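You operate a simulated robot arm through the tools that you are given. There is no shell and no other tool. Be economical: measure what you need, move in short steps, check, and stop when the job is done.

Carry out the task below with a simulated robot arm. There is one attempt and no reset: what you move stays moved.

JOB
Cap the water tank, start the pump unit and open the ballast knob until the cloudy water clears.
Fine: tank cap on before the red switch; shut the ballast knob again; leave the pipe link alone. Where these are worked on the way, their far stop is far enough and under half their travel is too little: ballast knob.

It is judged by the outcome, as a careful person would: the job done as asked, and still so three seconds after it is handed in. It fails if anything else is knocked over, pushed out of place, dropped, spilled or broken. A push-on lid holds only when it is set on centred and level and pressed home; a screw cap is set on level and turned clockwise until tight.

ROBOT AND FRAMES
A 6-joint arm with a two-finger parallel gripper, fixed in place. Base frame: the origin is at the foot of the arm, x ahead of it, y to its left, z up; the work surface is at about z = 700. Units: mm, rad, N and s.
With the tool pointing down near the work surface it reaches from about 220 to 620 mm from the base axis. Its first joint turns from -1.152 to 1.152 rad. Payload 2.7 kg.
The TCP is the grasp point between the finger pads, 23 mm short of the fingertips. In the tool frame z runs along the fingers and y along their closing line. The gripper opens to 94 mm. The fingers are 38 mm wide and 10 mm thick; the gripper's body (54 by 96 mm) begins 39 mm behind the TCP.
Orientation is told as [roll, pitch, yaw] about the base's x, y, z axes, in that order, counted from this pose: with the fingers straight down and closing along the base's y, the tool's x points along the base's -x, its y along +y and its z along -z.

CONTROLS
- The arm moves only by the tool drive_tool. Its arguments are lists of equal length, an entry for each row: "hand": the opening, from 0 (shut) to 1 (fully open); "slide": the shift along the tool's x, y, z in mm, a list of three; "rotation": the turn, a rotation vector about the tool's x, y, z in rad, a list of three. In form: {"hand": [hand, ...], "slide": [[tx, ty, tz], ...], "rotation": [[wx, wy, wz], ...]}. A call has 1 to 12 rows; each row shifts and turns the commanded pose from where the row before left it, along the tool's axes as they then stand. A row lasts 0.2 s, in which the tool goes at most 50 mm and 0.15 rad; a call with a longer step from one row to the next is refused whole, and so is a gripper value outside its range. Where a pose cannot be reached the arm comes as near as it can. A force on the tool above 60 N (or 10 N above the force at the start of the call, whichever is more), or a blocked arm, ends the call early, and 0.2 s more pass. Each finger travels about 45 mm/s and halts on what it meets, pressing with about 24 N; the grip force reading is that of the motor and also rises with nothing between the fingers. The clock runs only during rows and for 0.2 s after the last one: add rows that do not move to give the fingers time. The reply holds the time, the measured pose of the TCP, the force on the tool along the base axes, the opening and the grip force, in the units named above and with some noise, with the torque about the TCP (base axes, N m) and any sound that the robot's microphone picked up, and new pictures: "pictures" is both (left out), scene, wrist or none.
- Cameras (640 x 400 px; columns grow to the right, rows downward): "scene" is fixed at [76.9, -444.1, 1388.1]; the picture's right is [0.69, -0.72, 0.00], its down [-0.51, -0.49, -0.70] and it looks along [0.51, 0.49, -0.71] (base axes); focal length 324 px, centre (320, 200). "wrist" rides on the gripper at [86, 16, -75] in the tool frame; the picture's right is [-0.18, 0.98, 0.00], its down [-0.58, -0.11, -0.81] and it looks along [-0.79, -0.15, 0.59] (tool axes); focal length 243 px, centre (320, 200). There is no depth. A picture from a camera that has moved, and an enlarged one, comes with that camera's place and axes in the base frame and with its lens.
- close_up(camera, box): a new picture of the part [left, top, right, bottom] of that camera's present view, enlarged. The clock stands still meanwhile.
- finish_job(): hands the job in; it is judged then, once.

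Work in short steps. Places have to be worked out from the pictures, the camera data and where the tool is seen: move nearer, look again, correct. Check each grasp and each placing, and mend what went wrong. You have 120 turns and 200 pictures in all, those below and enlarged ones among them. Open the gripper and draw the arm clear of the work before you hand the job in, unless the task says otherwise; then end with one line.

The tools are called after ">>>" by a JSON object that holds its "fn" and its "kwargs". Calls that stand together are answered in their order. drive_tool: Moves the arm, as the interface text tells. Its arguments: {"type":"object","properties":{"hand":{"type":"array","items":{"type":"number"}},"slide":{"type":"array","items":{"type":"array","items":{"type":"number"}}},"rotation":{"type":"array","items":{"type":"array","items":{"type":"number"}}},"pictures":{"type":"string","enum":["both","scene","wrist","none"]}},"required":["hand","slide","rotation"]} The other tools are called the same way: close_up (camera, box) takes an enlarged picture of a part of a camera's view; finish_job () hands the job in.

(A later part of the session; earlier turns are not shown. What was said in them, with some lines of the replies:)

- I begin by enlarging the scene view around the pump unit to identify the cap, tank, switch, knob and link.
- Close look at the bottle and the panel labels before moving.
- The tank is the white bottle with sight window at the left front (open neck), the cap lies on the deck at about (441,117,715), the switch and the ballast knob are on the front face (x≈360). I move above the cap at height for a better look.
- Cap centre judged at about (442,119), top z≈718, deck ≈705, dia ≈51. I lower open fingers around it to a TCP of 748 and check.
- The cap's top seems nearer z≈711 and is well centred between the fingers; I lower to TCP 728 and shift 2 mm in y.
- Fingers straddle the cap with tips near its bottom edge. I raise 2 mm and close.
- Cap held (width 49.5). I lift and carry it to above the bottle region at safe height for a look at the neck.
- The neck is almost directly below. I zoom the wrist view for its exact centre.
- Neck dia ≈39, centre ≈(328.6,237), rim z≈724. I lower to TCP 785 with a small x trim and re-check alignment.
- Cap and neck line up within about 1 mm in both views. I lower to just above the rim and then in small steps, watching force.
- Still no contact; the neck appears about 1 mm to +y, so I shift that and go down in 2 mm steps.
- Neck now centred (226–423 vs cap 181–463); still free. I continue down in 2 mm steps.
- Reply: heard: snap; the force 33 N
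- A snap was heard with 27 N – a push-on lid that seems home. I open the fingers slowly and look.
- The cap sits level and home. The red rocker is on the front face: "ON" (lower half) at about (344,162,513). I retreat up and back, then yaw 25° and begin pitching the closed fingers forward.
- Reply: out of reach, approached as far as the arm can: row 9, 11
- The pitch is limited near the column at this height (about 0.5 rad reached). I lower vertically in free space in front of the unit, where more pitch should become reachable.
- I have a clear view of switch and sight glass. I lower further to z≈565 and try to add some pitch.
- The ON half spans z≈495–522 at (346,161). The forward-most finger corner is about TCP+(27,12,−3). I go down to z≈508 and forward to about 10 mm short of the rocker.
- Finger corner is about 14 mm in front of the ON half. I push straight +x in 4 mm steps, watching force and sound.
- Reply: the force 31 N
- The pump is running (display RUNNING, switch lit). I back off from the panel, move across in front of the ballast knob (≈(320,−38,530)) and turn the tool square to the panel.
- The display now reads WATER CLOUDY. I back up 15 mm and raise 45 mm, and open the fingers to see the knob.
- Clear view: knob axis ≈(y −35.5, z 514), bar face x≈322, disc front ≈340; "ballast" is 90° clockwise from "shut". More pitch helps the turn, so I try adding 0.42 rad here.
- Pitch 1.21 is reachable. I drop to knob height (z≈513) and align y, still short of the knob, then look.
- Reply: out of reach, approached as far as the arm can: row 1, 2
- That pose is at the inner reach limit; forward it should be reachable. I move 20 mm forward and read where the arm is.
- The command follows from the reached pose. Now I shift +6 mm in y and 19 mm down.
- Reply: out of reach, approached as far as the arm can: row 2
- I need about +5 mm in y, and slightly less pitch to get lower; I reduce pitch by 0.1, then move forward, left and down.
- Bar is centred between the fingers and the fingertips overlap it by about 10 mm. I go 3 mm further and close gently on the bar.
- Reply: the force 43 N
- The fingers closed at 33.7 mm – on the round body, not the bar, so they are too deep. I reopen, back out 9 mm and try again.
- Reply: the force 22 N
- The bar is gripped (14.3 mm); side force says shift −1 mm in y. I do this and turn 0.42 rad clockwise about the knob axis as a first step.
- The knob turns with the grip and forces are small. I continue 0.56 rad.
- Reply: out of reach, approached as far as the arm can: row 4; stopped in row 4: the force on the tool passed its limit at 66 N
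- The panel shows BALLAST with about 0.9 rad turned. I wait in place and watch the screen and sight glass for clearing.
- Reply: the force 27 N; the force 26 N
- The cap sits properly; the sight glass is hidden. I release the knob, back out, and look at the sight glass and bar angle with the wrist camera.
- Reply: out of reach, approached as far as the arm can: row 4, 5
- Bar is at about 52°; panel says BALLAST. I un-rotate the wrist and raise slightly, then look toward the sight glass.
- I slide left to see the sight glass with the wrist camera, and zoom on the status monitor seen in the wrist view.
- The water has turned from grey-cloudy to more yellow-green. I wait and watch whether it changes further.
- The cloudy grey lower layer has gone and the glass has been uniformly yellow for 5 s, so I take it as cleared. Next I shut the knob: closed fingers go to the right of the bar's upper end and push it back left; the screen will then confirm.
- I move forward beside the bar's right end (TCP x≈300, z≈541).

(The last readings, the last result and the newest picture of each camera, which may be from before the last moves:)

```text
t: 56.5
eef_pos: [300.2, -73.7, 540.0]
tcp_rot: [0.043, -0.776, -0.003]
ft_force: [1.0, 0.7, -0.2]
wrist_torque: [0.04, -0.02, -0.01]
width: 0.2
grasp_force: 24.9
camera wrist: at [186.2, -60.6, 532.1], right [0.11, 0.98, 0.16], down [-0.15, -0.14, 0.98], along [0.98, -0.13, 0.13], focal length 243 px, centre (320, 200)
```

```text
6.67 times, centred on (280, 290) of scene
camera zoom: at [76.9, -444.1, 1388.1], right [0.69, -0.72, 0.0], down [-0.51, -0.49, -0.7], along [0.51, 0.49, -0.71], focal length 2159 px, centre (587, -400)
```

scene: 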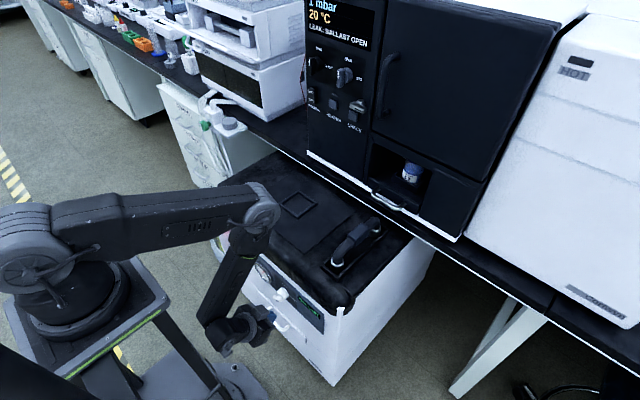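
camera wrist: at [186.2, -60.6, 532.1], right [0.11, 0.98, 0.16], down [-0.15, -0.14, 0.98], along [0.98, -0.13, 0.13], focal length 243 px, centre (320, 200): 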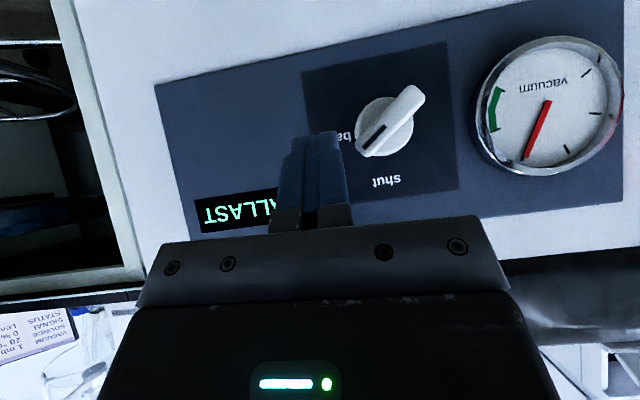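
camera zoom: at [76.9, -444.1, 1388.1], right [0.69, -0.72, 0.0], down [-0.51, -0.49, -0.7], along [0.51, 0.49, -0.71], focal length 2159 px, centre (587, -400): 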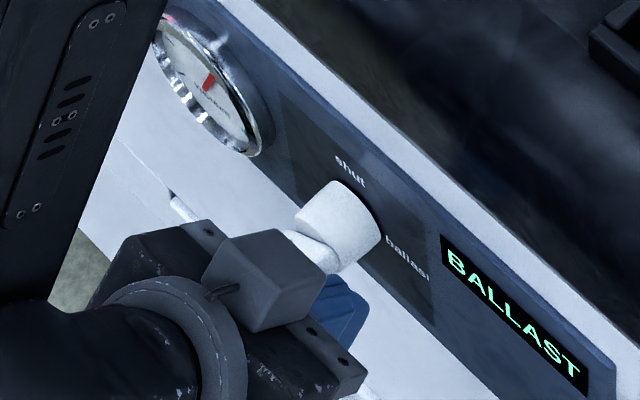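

Fingers are beside the bar's end and above the axis. I push left (+y) in 3 mm steps.

>>> {"fn": "drive_tool", "kwargs": {"hand": [0, 0, 0, 0, 0, 0, 0], "slide": [[0, 3, 0], [0, 3, 0], [0, 3, 0], [0, 3, 0], [0, 3, 0], [0, 3, 0], [0, 0, 0]], "rotation": [[0, 0, 0], [0, 0, 0], [0, 0, 0], [0, 0, 0], [0, 0, 0], [0, 0, 0], [0, 0, 0]], "pictures": "wrist"}}

>>> {"fn": "close_up", "kwargs": {"camera": "scene", "box": [240, 260, 320, 320]}}

```text
t: 58.1
eef_pos: [298.3, -60.3, 542.2]
tcp_rot: [0.033, -0.783, -0.014]
ft_force: [-12.7, -39.2, 40.3]
wrist_torque: [-0.04, -0.6, -0.66]
width: 0.0
grasp_force: 24.2
camera wrist: at [185.1, -44.4, 533.7], right [0.12, 0.98, 0.15], down [-0.16, -0.13, 0.98], along [0.98, -0.14, 0.14], focal length 243 px, centre (320, 200)
```

wrist: 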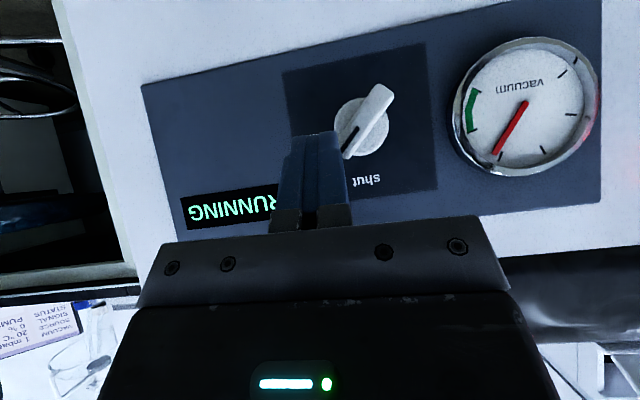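

```text
6.67 times, centred on (280, 290) of scene
camera zoom: at [76.3, -444.6, 1388.0], right [0.69, -0.72, 0.0], down [-0.51, -0.49, -0.7], along [0.51, 0.49, -0.71], focal length 2159 px, centre (587, -400)
```

zoom: 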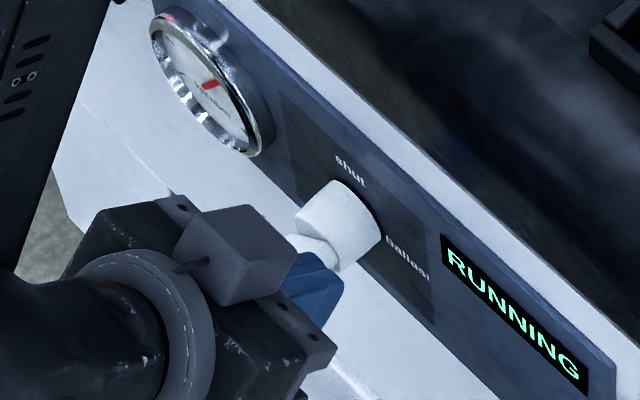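

It turned partly (panel back to RUNNING, bar ≈35–40°). I continue along the arc, left and slightly up.

>>> {"fn": "drive_tool", "kwargs": {"hand": [0, 0, 0, 0, 0, 0], "slide": [[-1.8, 0, -1.8], [-0.7, 3, -0.7], [-0.7, 3, -0.7], [-0.4, 3, -0.4], [0, 3, 0], [0, 0, 0]], "rotation": [[0, 0, 0], [0, 0, 0], [0, 0, 0], [0, 0, 0], [0, 0, 0], [0, 0, 0]], "pictures": "wrist"}}

>>> {"fn": "close_up", "kwargs": {"camera": "wrist", "box": [260, 60, 440, 200]}}

```text
t: 59.1
eef_pos: [297.5, -50.5, 546.4]
tcp_rot: [0.036, -0.786, -0.011]
ft_force: [-6.1, -2.0, 13.1]
wrist_torque: [0.14, -0.15, 0.0]
width: 0.3
grasp_force: 24.2
stopped in row 4: the force on the tool passed its limit at 69 N (the readings are from after the stop); the commanded pose is now the measured one
camera wrist: at [184.0, -35.8, 538.5], right [0.12, 0.98, 0.15], down [-0.16, -0.14, 0.98], along [0.98, -0.14, 0.14], focal length 243 px, centre (320, 200)
```

wrist: 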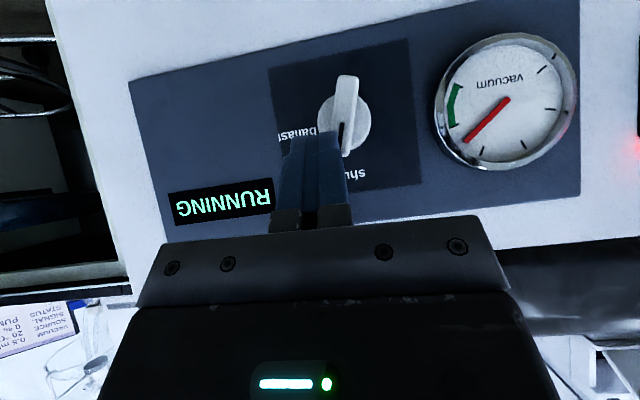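

```text
2.86 times, centred on (350, 130) of wrist
camera zoom: at [184.0, -35.8, 538.5], right [0.12, 0.98, 0.15], down [-0.16, -0.14, 0.98], along [0.98, -0.14, 0.14], focal length 693 px, centre (234, 400)
```

zoom: 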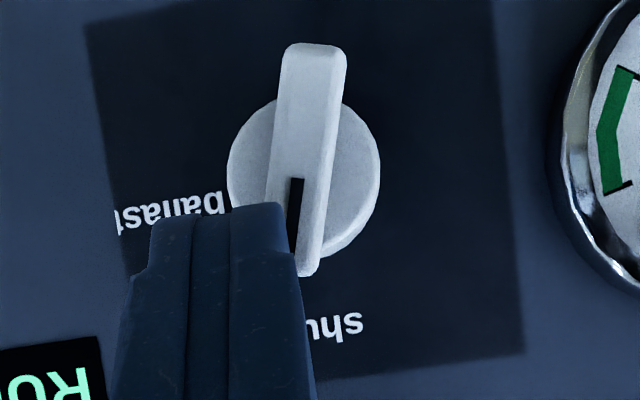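

About 8° short of the original "shut" angle. I push a few more millimetres left.

>>> {"fn": "drive_tool", "kwargs": {"hand": [0, 0, 0, 0], "slide": [[0, 2, 0], [0, 2, 0], [0, 2, 0], [0, 0, 0]], "rotation": [[0, 0, 0], [0, 0, 0], [0, 0, 0], [0, 0, 0]], "pictures": "none"}}

>>> {"fn": "close_up", "kwargs": {"camera": "wrist", "box": [260, 60, 440, 200]}}

>>> {"fn": "close_up", "kwargs": {"camera": "scene", "box": [290, 0, 390, 60]}}

```text
t: 60.1
eef_pos: [296.7, -45.5, 546.4]
tcp_rot: [0.034, -0.786, -0.013]
ft_force: [-20.7, -16.4, 40.6]
wrist_torque: [-0.08, -0.66, -0.06]
width: 0.0
grasp_force: 23.9
```

```text
2.86 times, centred on (350, 130) of wrist
camera zoom: at [183.7, -30.6, 538.7], right [0.12, 0.98, 0.15], down [-0.16, -0.13, 0.98], along [0.98, -0.14, 0.14], focal length 693 px, centre (234, 400)
```

zoom: 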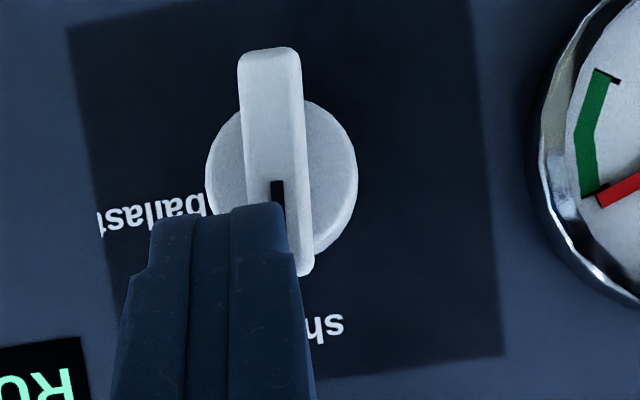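

```text
6.40 times, centred on (340, 30) of scene
camera zoom: at [76.2, -444.3, 1388.1], right [0.69, -0.72, 0.0], down [-0.51, -0.49, -0.7], along [0.51, 0.49, -0.71], focal length 2072 px, centre (192, 1288)
```

zoom: 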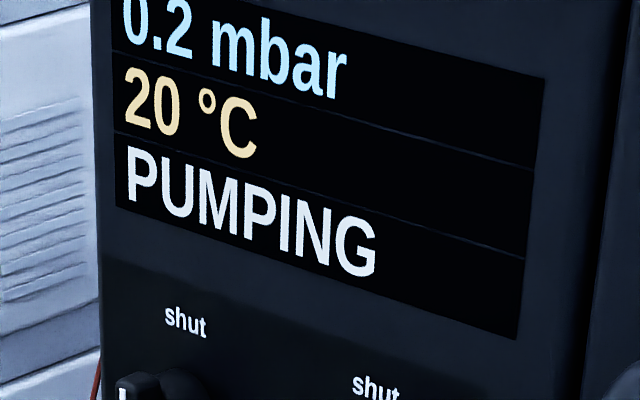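

The screen reads PUMPING (water cleared) and the bar is back at the original shut angle. I back off to the right, then away from the panel.

>>> {"fn": "drive_tool", "kwargs": {"hand": [0, 0, 0, 0, 0, 0, 0], "slide": [[-1.4, 0, -1.4], [0, -6, 0], [14, 0, -14], [14, 0, -14], [-18, 0, -18], [-10, 0, -10], [0, 0, 0]], "rotation": [[0, 0, 0], [0, 0, 0], [0, 0, 0], [0, 0, 0], [0, 0, 0], [0, 0, 0], [0, 0, 0]]}}

>>> {"fn": "close_up", "kwargs": {"camera": "wrist", "box": [240, 40, 440, 200]}}

>>> {"fn": "close_up", "kwargs": {"camera": "scene", "box": [240, 250, 330, 320]}}

```text
t: 61.7
eef_pos: [258.3, -52.0, 588.6]
tcp_rot: [0.035, -0.786, -0.009]
ft_force: [-0.4, 0.4, -0.4]
wrist_torque: [0.04, -0.01, 0.03]
width: 0.2
grasp_force: 23.9
camera wrist: at [144.4, -37.7, 579.9], right [0.11, 0.98, 0.15], down [-0.16, -0.14, 0.98], along [0.98, -0.14, 0.14], focal length 243 px, centre (320, 200)
```

scene: 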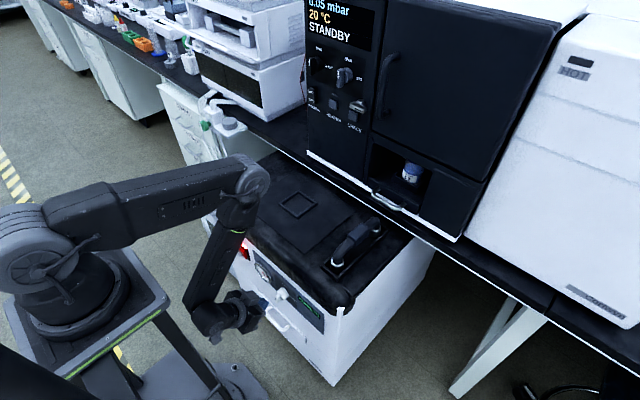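
wrist: 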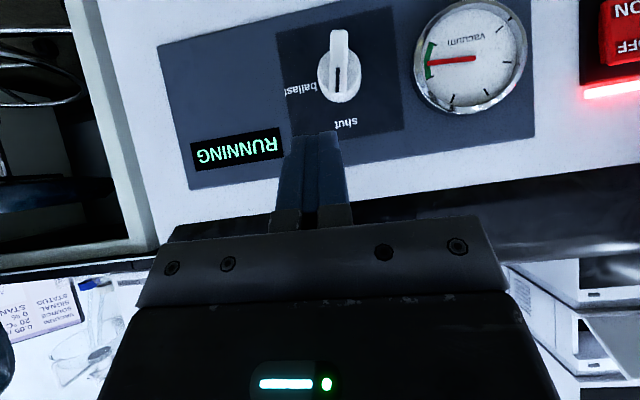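

```text
2.50 times, centred on (340, 120) of wrist
camera zoom: at [144.4, -37.7, 579.9], right [0.11, 0.98, 0.15], down [-0.16, -0.14, 0.98], along [0.98, -0.14, 0.14], focal length 606 px, centre (270, 400)
```

zoom: 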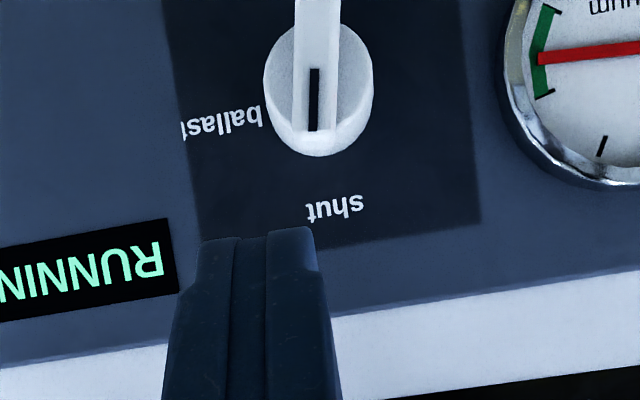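

```text
5.71 times, centred on (285, 285) of scene
camera zoom: at [76.9, -444.1, 1388.1], right [0.69, -0.72, 0.0], down [-0.51, -0.49, -0.7], along [0.51, 0.49, -0.71], focal length 1850 px, centre (520, -286)
```

zoom: 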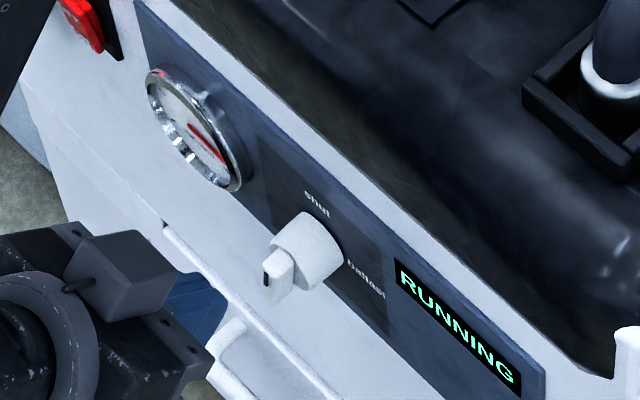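

Vacuum good (0.05 mbar, STANDBY), knob at shut. I open the gripper, move clear, and compare the knob with its original picture.

>>> {"fn": "drive_tool", "kwargs": {"hand": [0.3, 0.6, 0.9, 1, 1, 1, 1], "slide": [[-25, 0, -25], [-25, 0, -25], [-25, 0, -25], [-25, 0, -25], [-25, 0, -25], [0, 0, 0], [0, 0, 0]], "rotation": [[0, 0.1, 0], [0, 0.1, 0], [0, 0.1, 0], [0, 0.1, 0], [0, 0, 0], [0, 0, 0], [0, 0, 0]]}}

>>> {"fn": "close_up", "kwargs": {"camera": "scene", "box": [240, 260, 320, 320]}}

>>> {"fn": "close_up", "kwargs": {"camera": "scene", "box": [190, 150, 430, 300]}}

```text
t: 63.3
eef_pos: [293.3, -55.4, 759.5]
tcp_rot: [0.027, -0.384, 0.008]
ft_force: [0.9, 0.6, 0.8]
wrist_torque: [0.01, 0.0, -0.04]
width: 94.1
grasp_force: 0.0
camera wrist: at [185.4, -42.4, 796.8], right [0.15, 0.98, 0.09], down [0.24, -0.13, 0.96], along [0.96, -0.13, -0.25], focal length 243 px, centre (320, 200)
```

scene: 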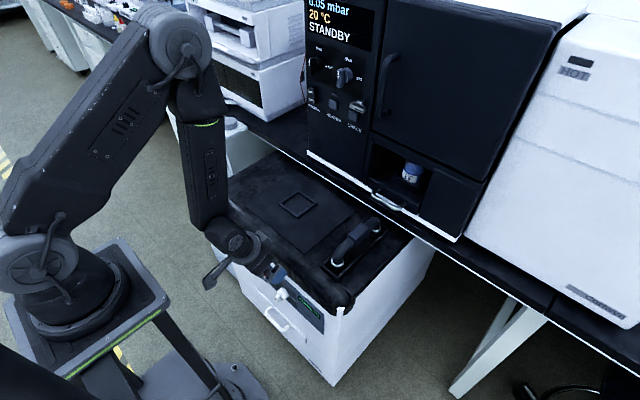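
wrist: 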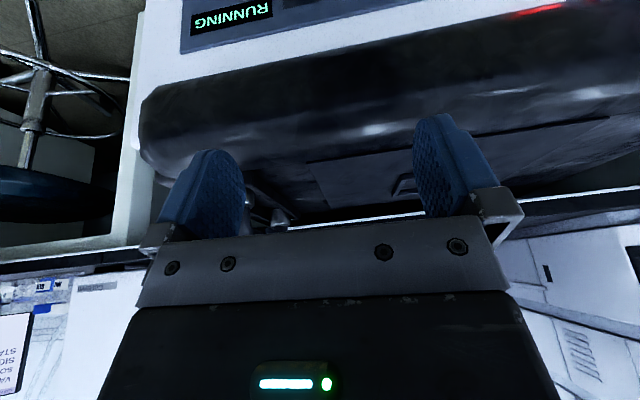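

```text
6.67 times, centred on (280, 290) of scene
camera zoom: at [76.9, -444.1, 1388.1], right [0.69, -0.72, 0.0], down [-0.51, -0.49, -0.7], along [0.51, 0.49, -0.71], focal length 2159 px, centre (587, -400)
```

zoom: 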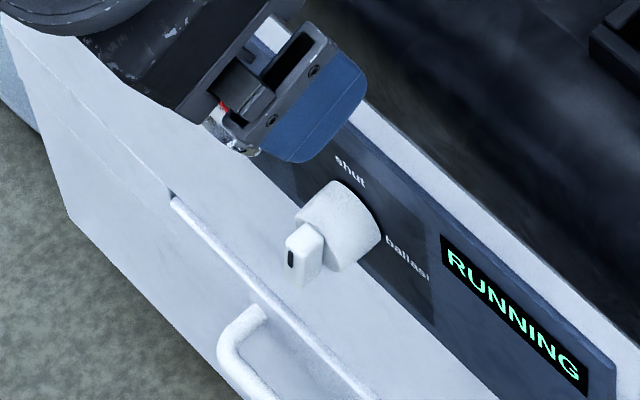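

```text
2.67 times, centred on (310, 225) of scene
camera zoom: at [76.9, -444.1, 1388.1], right [0.69, -0.72, 0.0], down [-0.51, -0.49, -0.7], along [0.51, 0.49, -0.71], focal length 864 px, centre (347, 133)
```

zoom: 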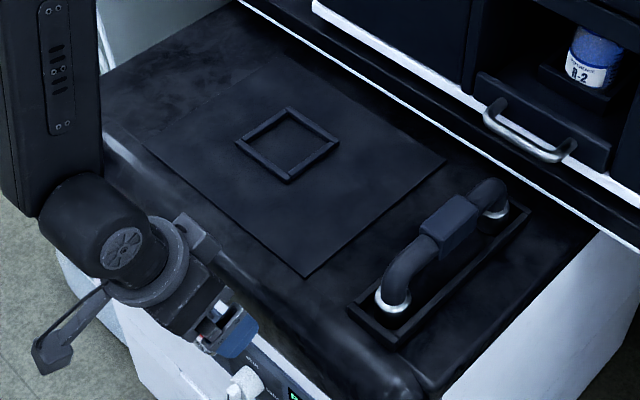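

The bar seems to have been dragged back ~8° when I withdrew (in-plane angle now −2° versus 7° of the panel's vertical). I go back to grip the bar with vertical pads, which squares it to "shut" without dragging.

>>> {"fn": "drive_tool", "kwargs": {"hand": [0.9, 0.7, 0.6, 0.6, 0.6, 0.6, 0.6, 0.6, 0.6, 0.6, 0.6], "slide": [[25, 0, 25], [25, 0, 25], [25, 0, 25], [25, 0, 25], [25, 0, 25], [12.5, 8, 12.5], [12.5, 8, 12.5], [0, 0, 0], [0, 0, 0], [0, 0, 0], [0, 0, 0]], "rotation": [[0, 0, 0], [0, -0.1, 0], [0, -0.1, 0], [0, -0.1, 0], [0, -0.1, 0], [0, 0, 0], [0, 0, 0], [0, -0.1, 0], [0, -0.1, 0], [0, -0.1, 0], [0, 0, 0]], "pictures": "wrist"}}

>>> {"fn": "close_up", "kwargs": {"camera": "wrist", "box": [240, 20, 440, 160]}}

```text
t: 65.7
eef_pos: [262.6, -33.8, 562.9]
tcp_rot: [0.07, -1.123, -0.041]
ft_force: [0.4, -0.1, -0.5]
wrist_torque: [0.01, -0.01, 0.0]
width: 56.5
grasp_force: 0.0
camera wrist: at [158.0, -16.8, 516.7], right [0.06, 0.98, 0.2], down [-0.47, -0.15, 0.87], along [0.88, -0.14, 0.45], focal length 243 px, centre (320, 200)
```

wrist: 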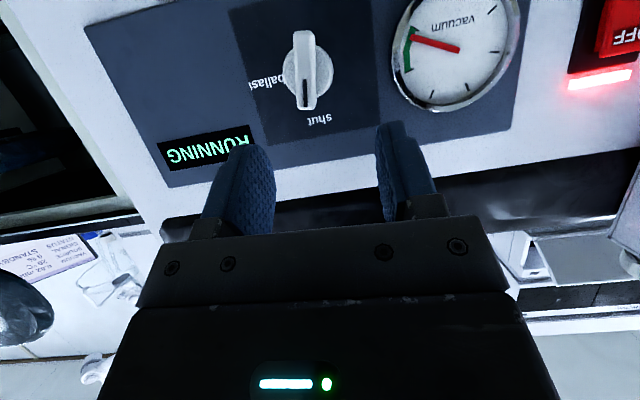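

```text
2.86 times, centred on (340, 90) of wrist
camera zoom: at [158.0, -16.8, 516.7], right [0.06, 0.98, 0.2], down [-0.47, -0.15, 0.87], along [0.88, -0.14, 0.45], focal length 693 px, centre (263, 514)
```

zoom: 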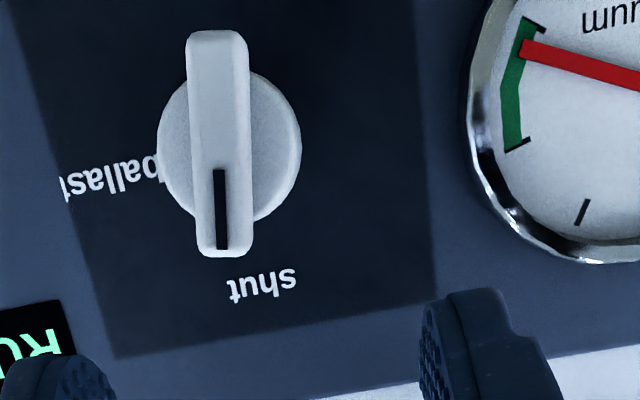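

Residual about 8° confirmed. I move forward then down to the earlier grip pose (TCP ≈(298.5,−35,514)).

>>> {"fn": "drive_tool", "kwargs": {"hand": [0.6, 0.6, 0.6, 0.6, 0.6], "slide": [[-8, -1, 16.1], [-8, 0, 16.1], [22, 0, 11], [22, 0, 11], [0, 0, 0]], "rotation": [[0, 0, 0], [0, 0, 0], [0, 0, 0], [0, 0, 0], [0, 0, 0]], "pictures": "none"}}

>>> {"fn": "close_up", "kwargs": {"camera": "wrist", "box": [220, 90, 420, 230]}}

```text
t: 66.9
eef_pos: [280.2, -33.4, 506.6]
tcp_rot: [0.054, -1.08, -0.029]
ft_force: [-0.5, 0.7, -0.3]
wrist_torque: [0.0, 0.0, 0.0]
width: 56.4
grasp_force: 0.0
```

```text
2.86 times, centred on (320, 160) of wrist
camera zoom: at [174.4, -17.8, 465.4], right [0.07, 0.98, 0.19], down [-0.44, -0.14, 0.89], along [0.9, -0.14, 0.42], focal length 693 px, centre (320, 314)
```

zoom: 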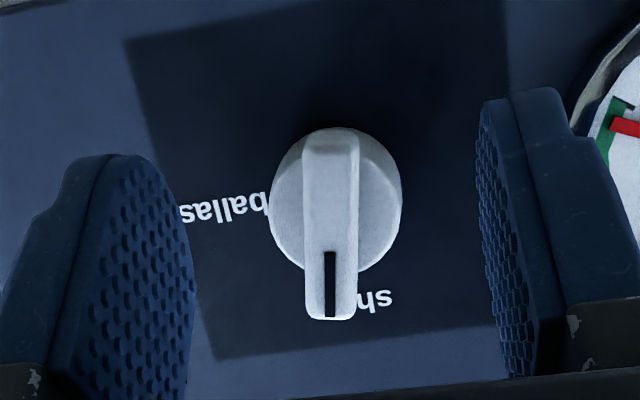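

>>> {"fn": "drive_tool", "kwargs": {"hand": [0.6, 0.6, 0.6], "slide": [[-7.8, 0, 6.6], [-7.7, 0, 6.6], [0, 0, 0]], "rotation": [[0, 0, 0], [0, 0, 0], [0, 0, 0]], "pictures": "none"}}

>>> {"fn": "close_up", "kwargs": {"camera": "wrist", "box": [220, 90, 420, 230]}}

```text
t: 67.7
eef_pos: [298.9, -34.5, 513.8]
tcp_rot: [0.054, -1.083, -0.032]
ft_force: [0.4, -0.3, -0.2]
wrist_torque: [-0.02, 0.0, -0.02]
width: 56.8
grasp_force: 0.1
```

```text
2.86 times, centred on (320, 160) of wrist
camera zoom: at [193.2, -18.7, 471.2], right [0.07, 0.98, 0.19], down [-0.44, -0.14, 0.89], along [0.9, -0.14, 0.42], focal length 693 px, centre (320, 314)
```

zoom: 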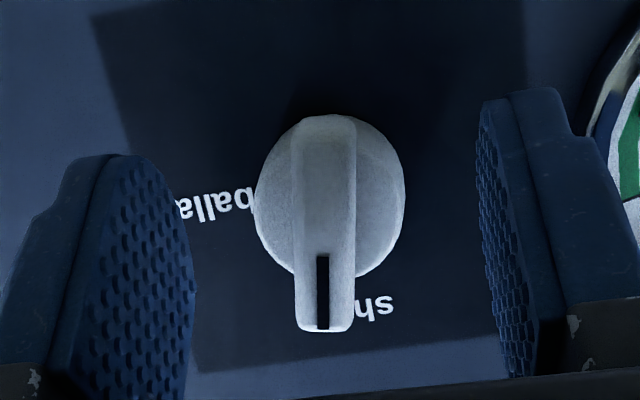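

Same pose as the first grip. I close on the bar and then turn a little counter-clockwise (0.1 rad) to seat it at the shut stop.

>>> {"fn": "drive_tool", "kwargs": {"hand": [0.4, 0.3, 0.2, 0.1, 0.05, 0.05, 0.05, 0.05, 0.05, 0.05], "slide": [[0, -0.8, 0], [0, 0, 0], [0, 0, 0], [0, 0, 0], [0, 0, 0], [0, 0, 0], [0, 0, 0], [0, 0, 0], [0, 0, 0], [0, 0, 0]], "rotation": [[0, 0, 0], [0, 0, 0], [0, 0, 0], [0, 0, 0], [0, 0, 0], [0, 0, 0], [0, 0, 0], [0.023, 0.001, -0.044], [0.023, 0.001, -0.044], [0, 0, 0]], "pictures": "none"}}

>>> {"fn": "close_up", "kwargs": {"camera": "wrist", "box": [220, 90, 420, 230]}}

```text
t: 69.9
eef_pos: [299.3, -34.0, 513.3]
tcp_rot: [-0.157, -1.078, 0.155]
ft_force: [9.1, -18.2, -9.4]
wrist_torque: [1.29, 0.07, -0.32]
width: 13.2
grasp_force: 44.7
```

```text
2.86 times, centred on (320, 160) of wrist
camera zoom: at [193.0, -24.1, 470.4], right [0.07, 0.99, 0.09], down [-0.44, -0.05, 0.9], along [0.9, -0.1, 0.43], focal length 693 px, centre (320, 314)
```

zoom: 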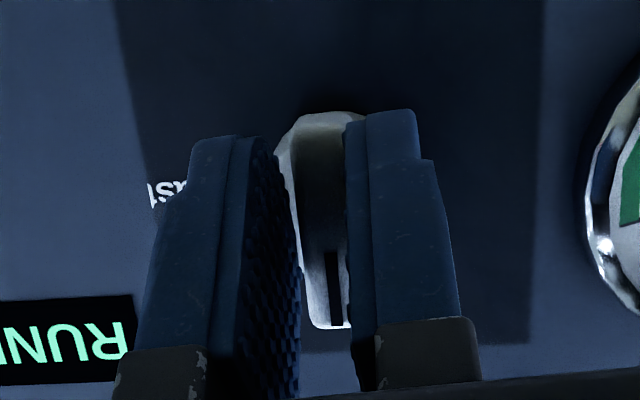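

Torque of 1.3 N m shows it's against the shut stop. I open and back straight out.

>>> {"fn": "drive_tool", "kwargs": {"hand": [0.2, 0.4, 0.6, 0.6, 0.6, 0.6, 0.6], "slide": [[0, 0, 0], [0, 0, 0], [0, 0, 0], [0, 0, 0], [-5, 0, -15], [-5, 0, -15], [0, 0, 0]], "rotation": [[0, 0, 0], [0, 0, 0], [0, 0, 0], [0, 0, 0], [0, 0, 0], [0, 0, 0], [0, 0, 0]], "pictures": "none"}}

>>> {"fn": "close_up", "kwargs": {"camera": "wrist", "box": [220, 50, 420, 210]}}

>>> {"fn": "close_up", "kwargs": {"camera": "scene", "box": [240, 260, 320, 320]}}

```text
t: 71.5
eef_pos: [276.7, -33.7, 536.5]
tcp_rot: [-0.158, -1.078, 0.155]
ft_force: [0.0, -0.1, -0.5]
wrist_torque: [0.04, 0.03, 0.02]
width: 56.5
grasp_force: 0.1
```

```text
2.50 times, centred on (320, 130) of wrist
camera zoom: at [171.0, -22.4, 493.1], right [0.07, 0.99, 0.09], down [-0.44, -0.05, 0.9], along [0.9, -0.1, 0.43], focal length 606 px, centre (320, 375)
```

zoom: 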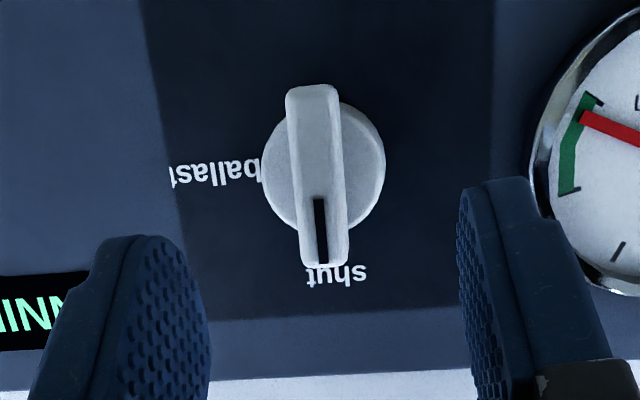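

```text
6.67 times, centred on (280, 290) of scene
camera zoom: at [76.9, -444.1, 1388.1], right [0.69, -0.72, 0.0], down [-0.51, -0.49, -0.7], along [0.51, 0.49, -0.71], focal length 2159 px, centre (587, -400)
```

zoom: 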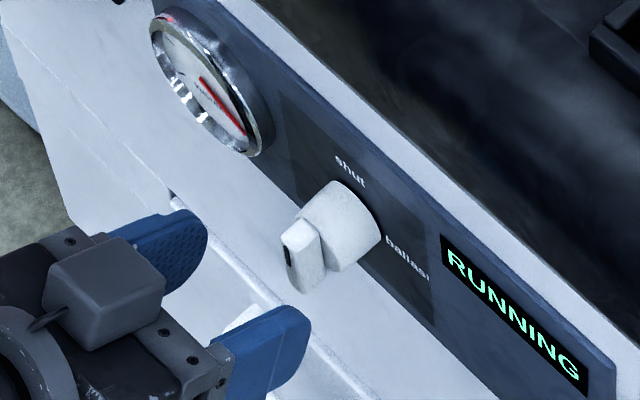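

The knob now matches its original shut picture. I withdraw the arm up and clear, with the gripper open.

>>> {"fn": "drive_tool", "kwargs": {"hand": [0.7, 0.8, 0.9, 1, 1, 1, 1, 1, 1], "slide": [[-8, 0, -18], [-30, 0, -20], [-30, 0, -20], [-30, 0, -20], [-30, 0, -20], [-25, 0, -25], [-25, 0, -25], [-15, 0, -30], [0, 0, 0]], "rotation": [[0, 0, 0], [0, 0.1, 0], [0, 0.1, 0], [0, 0.1, 0], [0, 0.1, 0], [0, 0.1, 0], [0, 0.1, 0], [0, 0.1, 0], [0, 0, 0]]}}

>>> {"fn": "close_up", "kwargs": {"camera": "scene", "box": [240, 260, 320, 320]}}

>>> {"fn": "close_up", "kwargs": {"camera": "scene", "box": [190, 180, 280, 280]}}

```text
t: 73.5
eef_pos: [280.5, -12.5, 798.9]
tcp_rot: [-0.081, -0.381, 0.047]
ft_force: [0.5, 1.1, 0.1]
wrist_torque: [0.01, 0.0, 0.02]
width: 93.9
grasp_force: 0.0
camera wrist: at [172.3, 2.9, 834.0], right [0.15, 0.99, 0.0], down [0.24, -0.03, 0.97], along [0.96, -0.15, -0.24], focal length 243 px, centre (320, 200)
```

scene: 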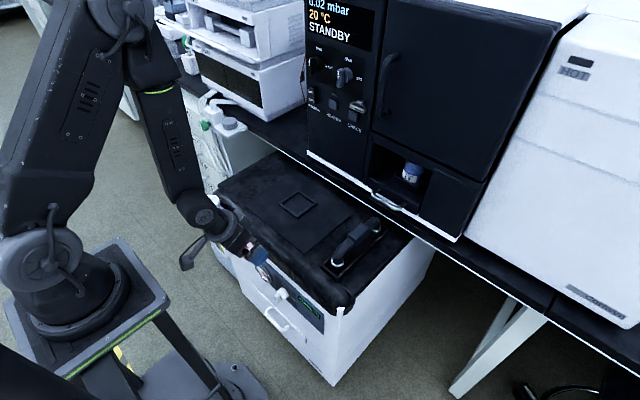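
wrist: 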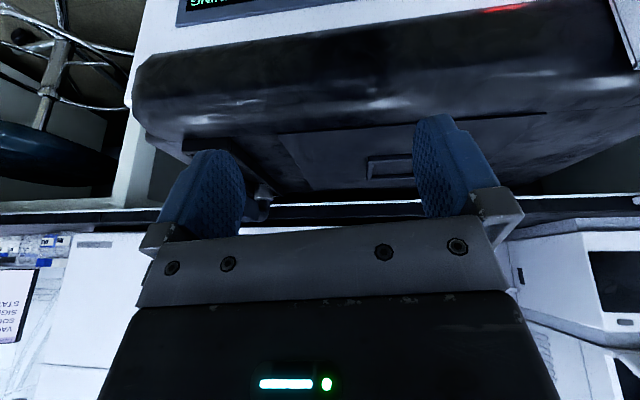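

```text
6.67 times, centred on (280, 290) of scene
camera zoom: at [76.9, -444.1, 1388.1], right [0.69, -0.72, 0.0], down [-0.51, -0.49, -0.7], along [0.51, 0.49, -0.71], focal length 2159 px, centre (587, -400)
```

zoom: 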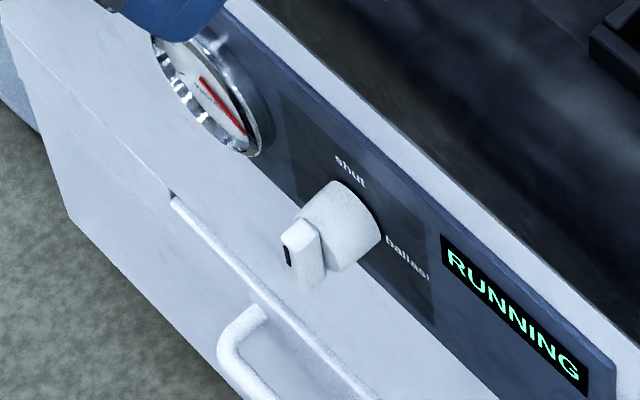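

```text
4.00 times, centred on (235, 230) of scene
camera zoom: at [76.9, -444.1, 1388.1], right [0.69, -0.72, 0.0], down [-0.51, -0.49, -0.7], along [0.51, 0.49, -0.71], focal length 1295 px, centre (660, 80)
```

zoom: 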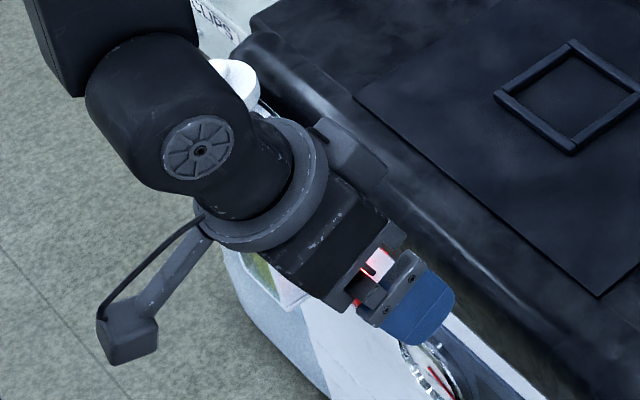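

Everything reads good (0.02 mbar, STANDBY, RUNNING, knob shut). I raise the arm well clear and take a last look at the cap.

>>> {"fn": "drive_tool", "kwargs": {"hand": [1, 1, 1, 1, 1, 1], "slide": [[-15, 0, -35], [-15, 0, -35], [-15, 0, -35], [-10, 0, -35], [0, 0, -30], [0, 0, 0]], "rotation": [[0, 0.1, 0], [0, 0.1, 0], [0, 0.1, 0], [0, 0.08, 0], [0, 0, 0], [0, 0, 0]], "pictures": "scene"}}

>>> {"fn": "close_up", "kwargs": {"camera": "scene", "box": [190, 180, 280, 280]}}

```text
t: 74.9
eef_pos: [264.0, -4.0, 922.0]
tcp_rot: [-0.134, -0.055, 0.01]
ft_force: [-0.4, -0.1, -0.5]
wrist_torque: [-0.03, 0.03, 0.02]
width: 94.0
grasp_force: 0.0
out of reach, approached as far as the arm can: row 1, 2, 3, 5
```

scene: 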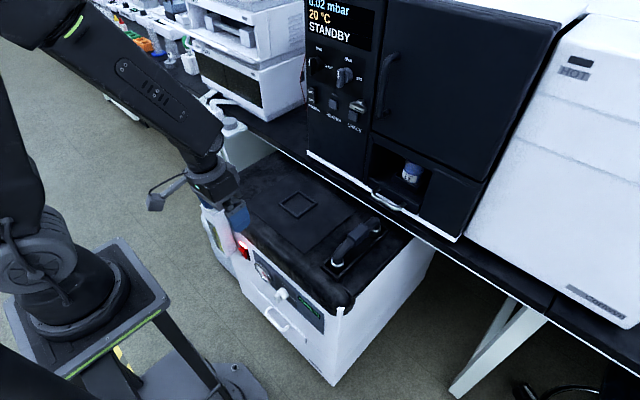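

```text
4.00 times, centred on (235, 230) of scene
camera zoom: at [76.9, -444.1, 1388.1], right [0.69, -0.72, 0.0], down [-0.51, -0.49, -0.7], along [0.51, 0.49, -0.71], focal length 1295 px, centre (660, 80)
```

zoom: 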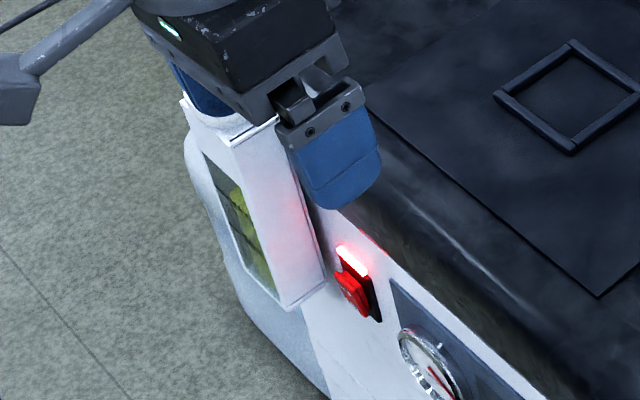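

The arm is clear, the cap was last seen level and seated, the pump runs, the water has cleared and the knob is shut. I hand the job in.

>>> {"fn": "finish_job", "kwargs": {}}

```text
The job is handed in.
```

The tank is capped, the pump is running, the cloudy water has cleared and the ballast knob is shut again. The pipe link was not touched. The knob was opened about 57% of the way to the ballast mark, not to its far stop.
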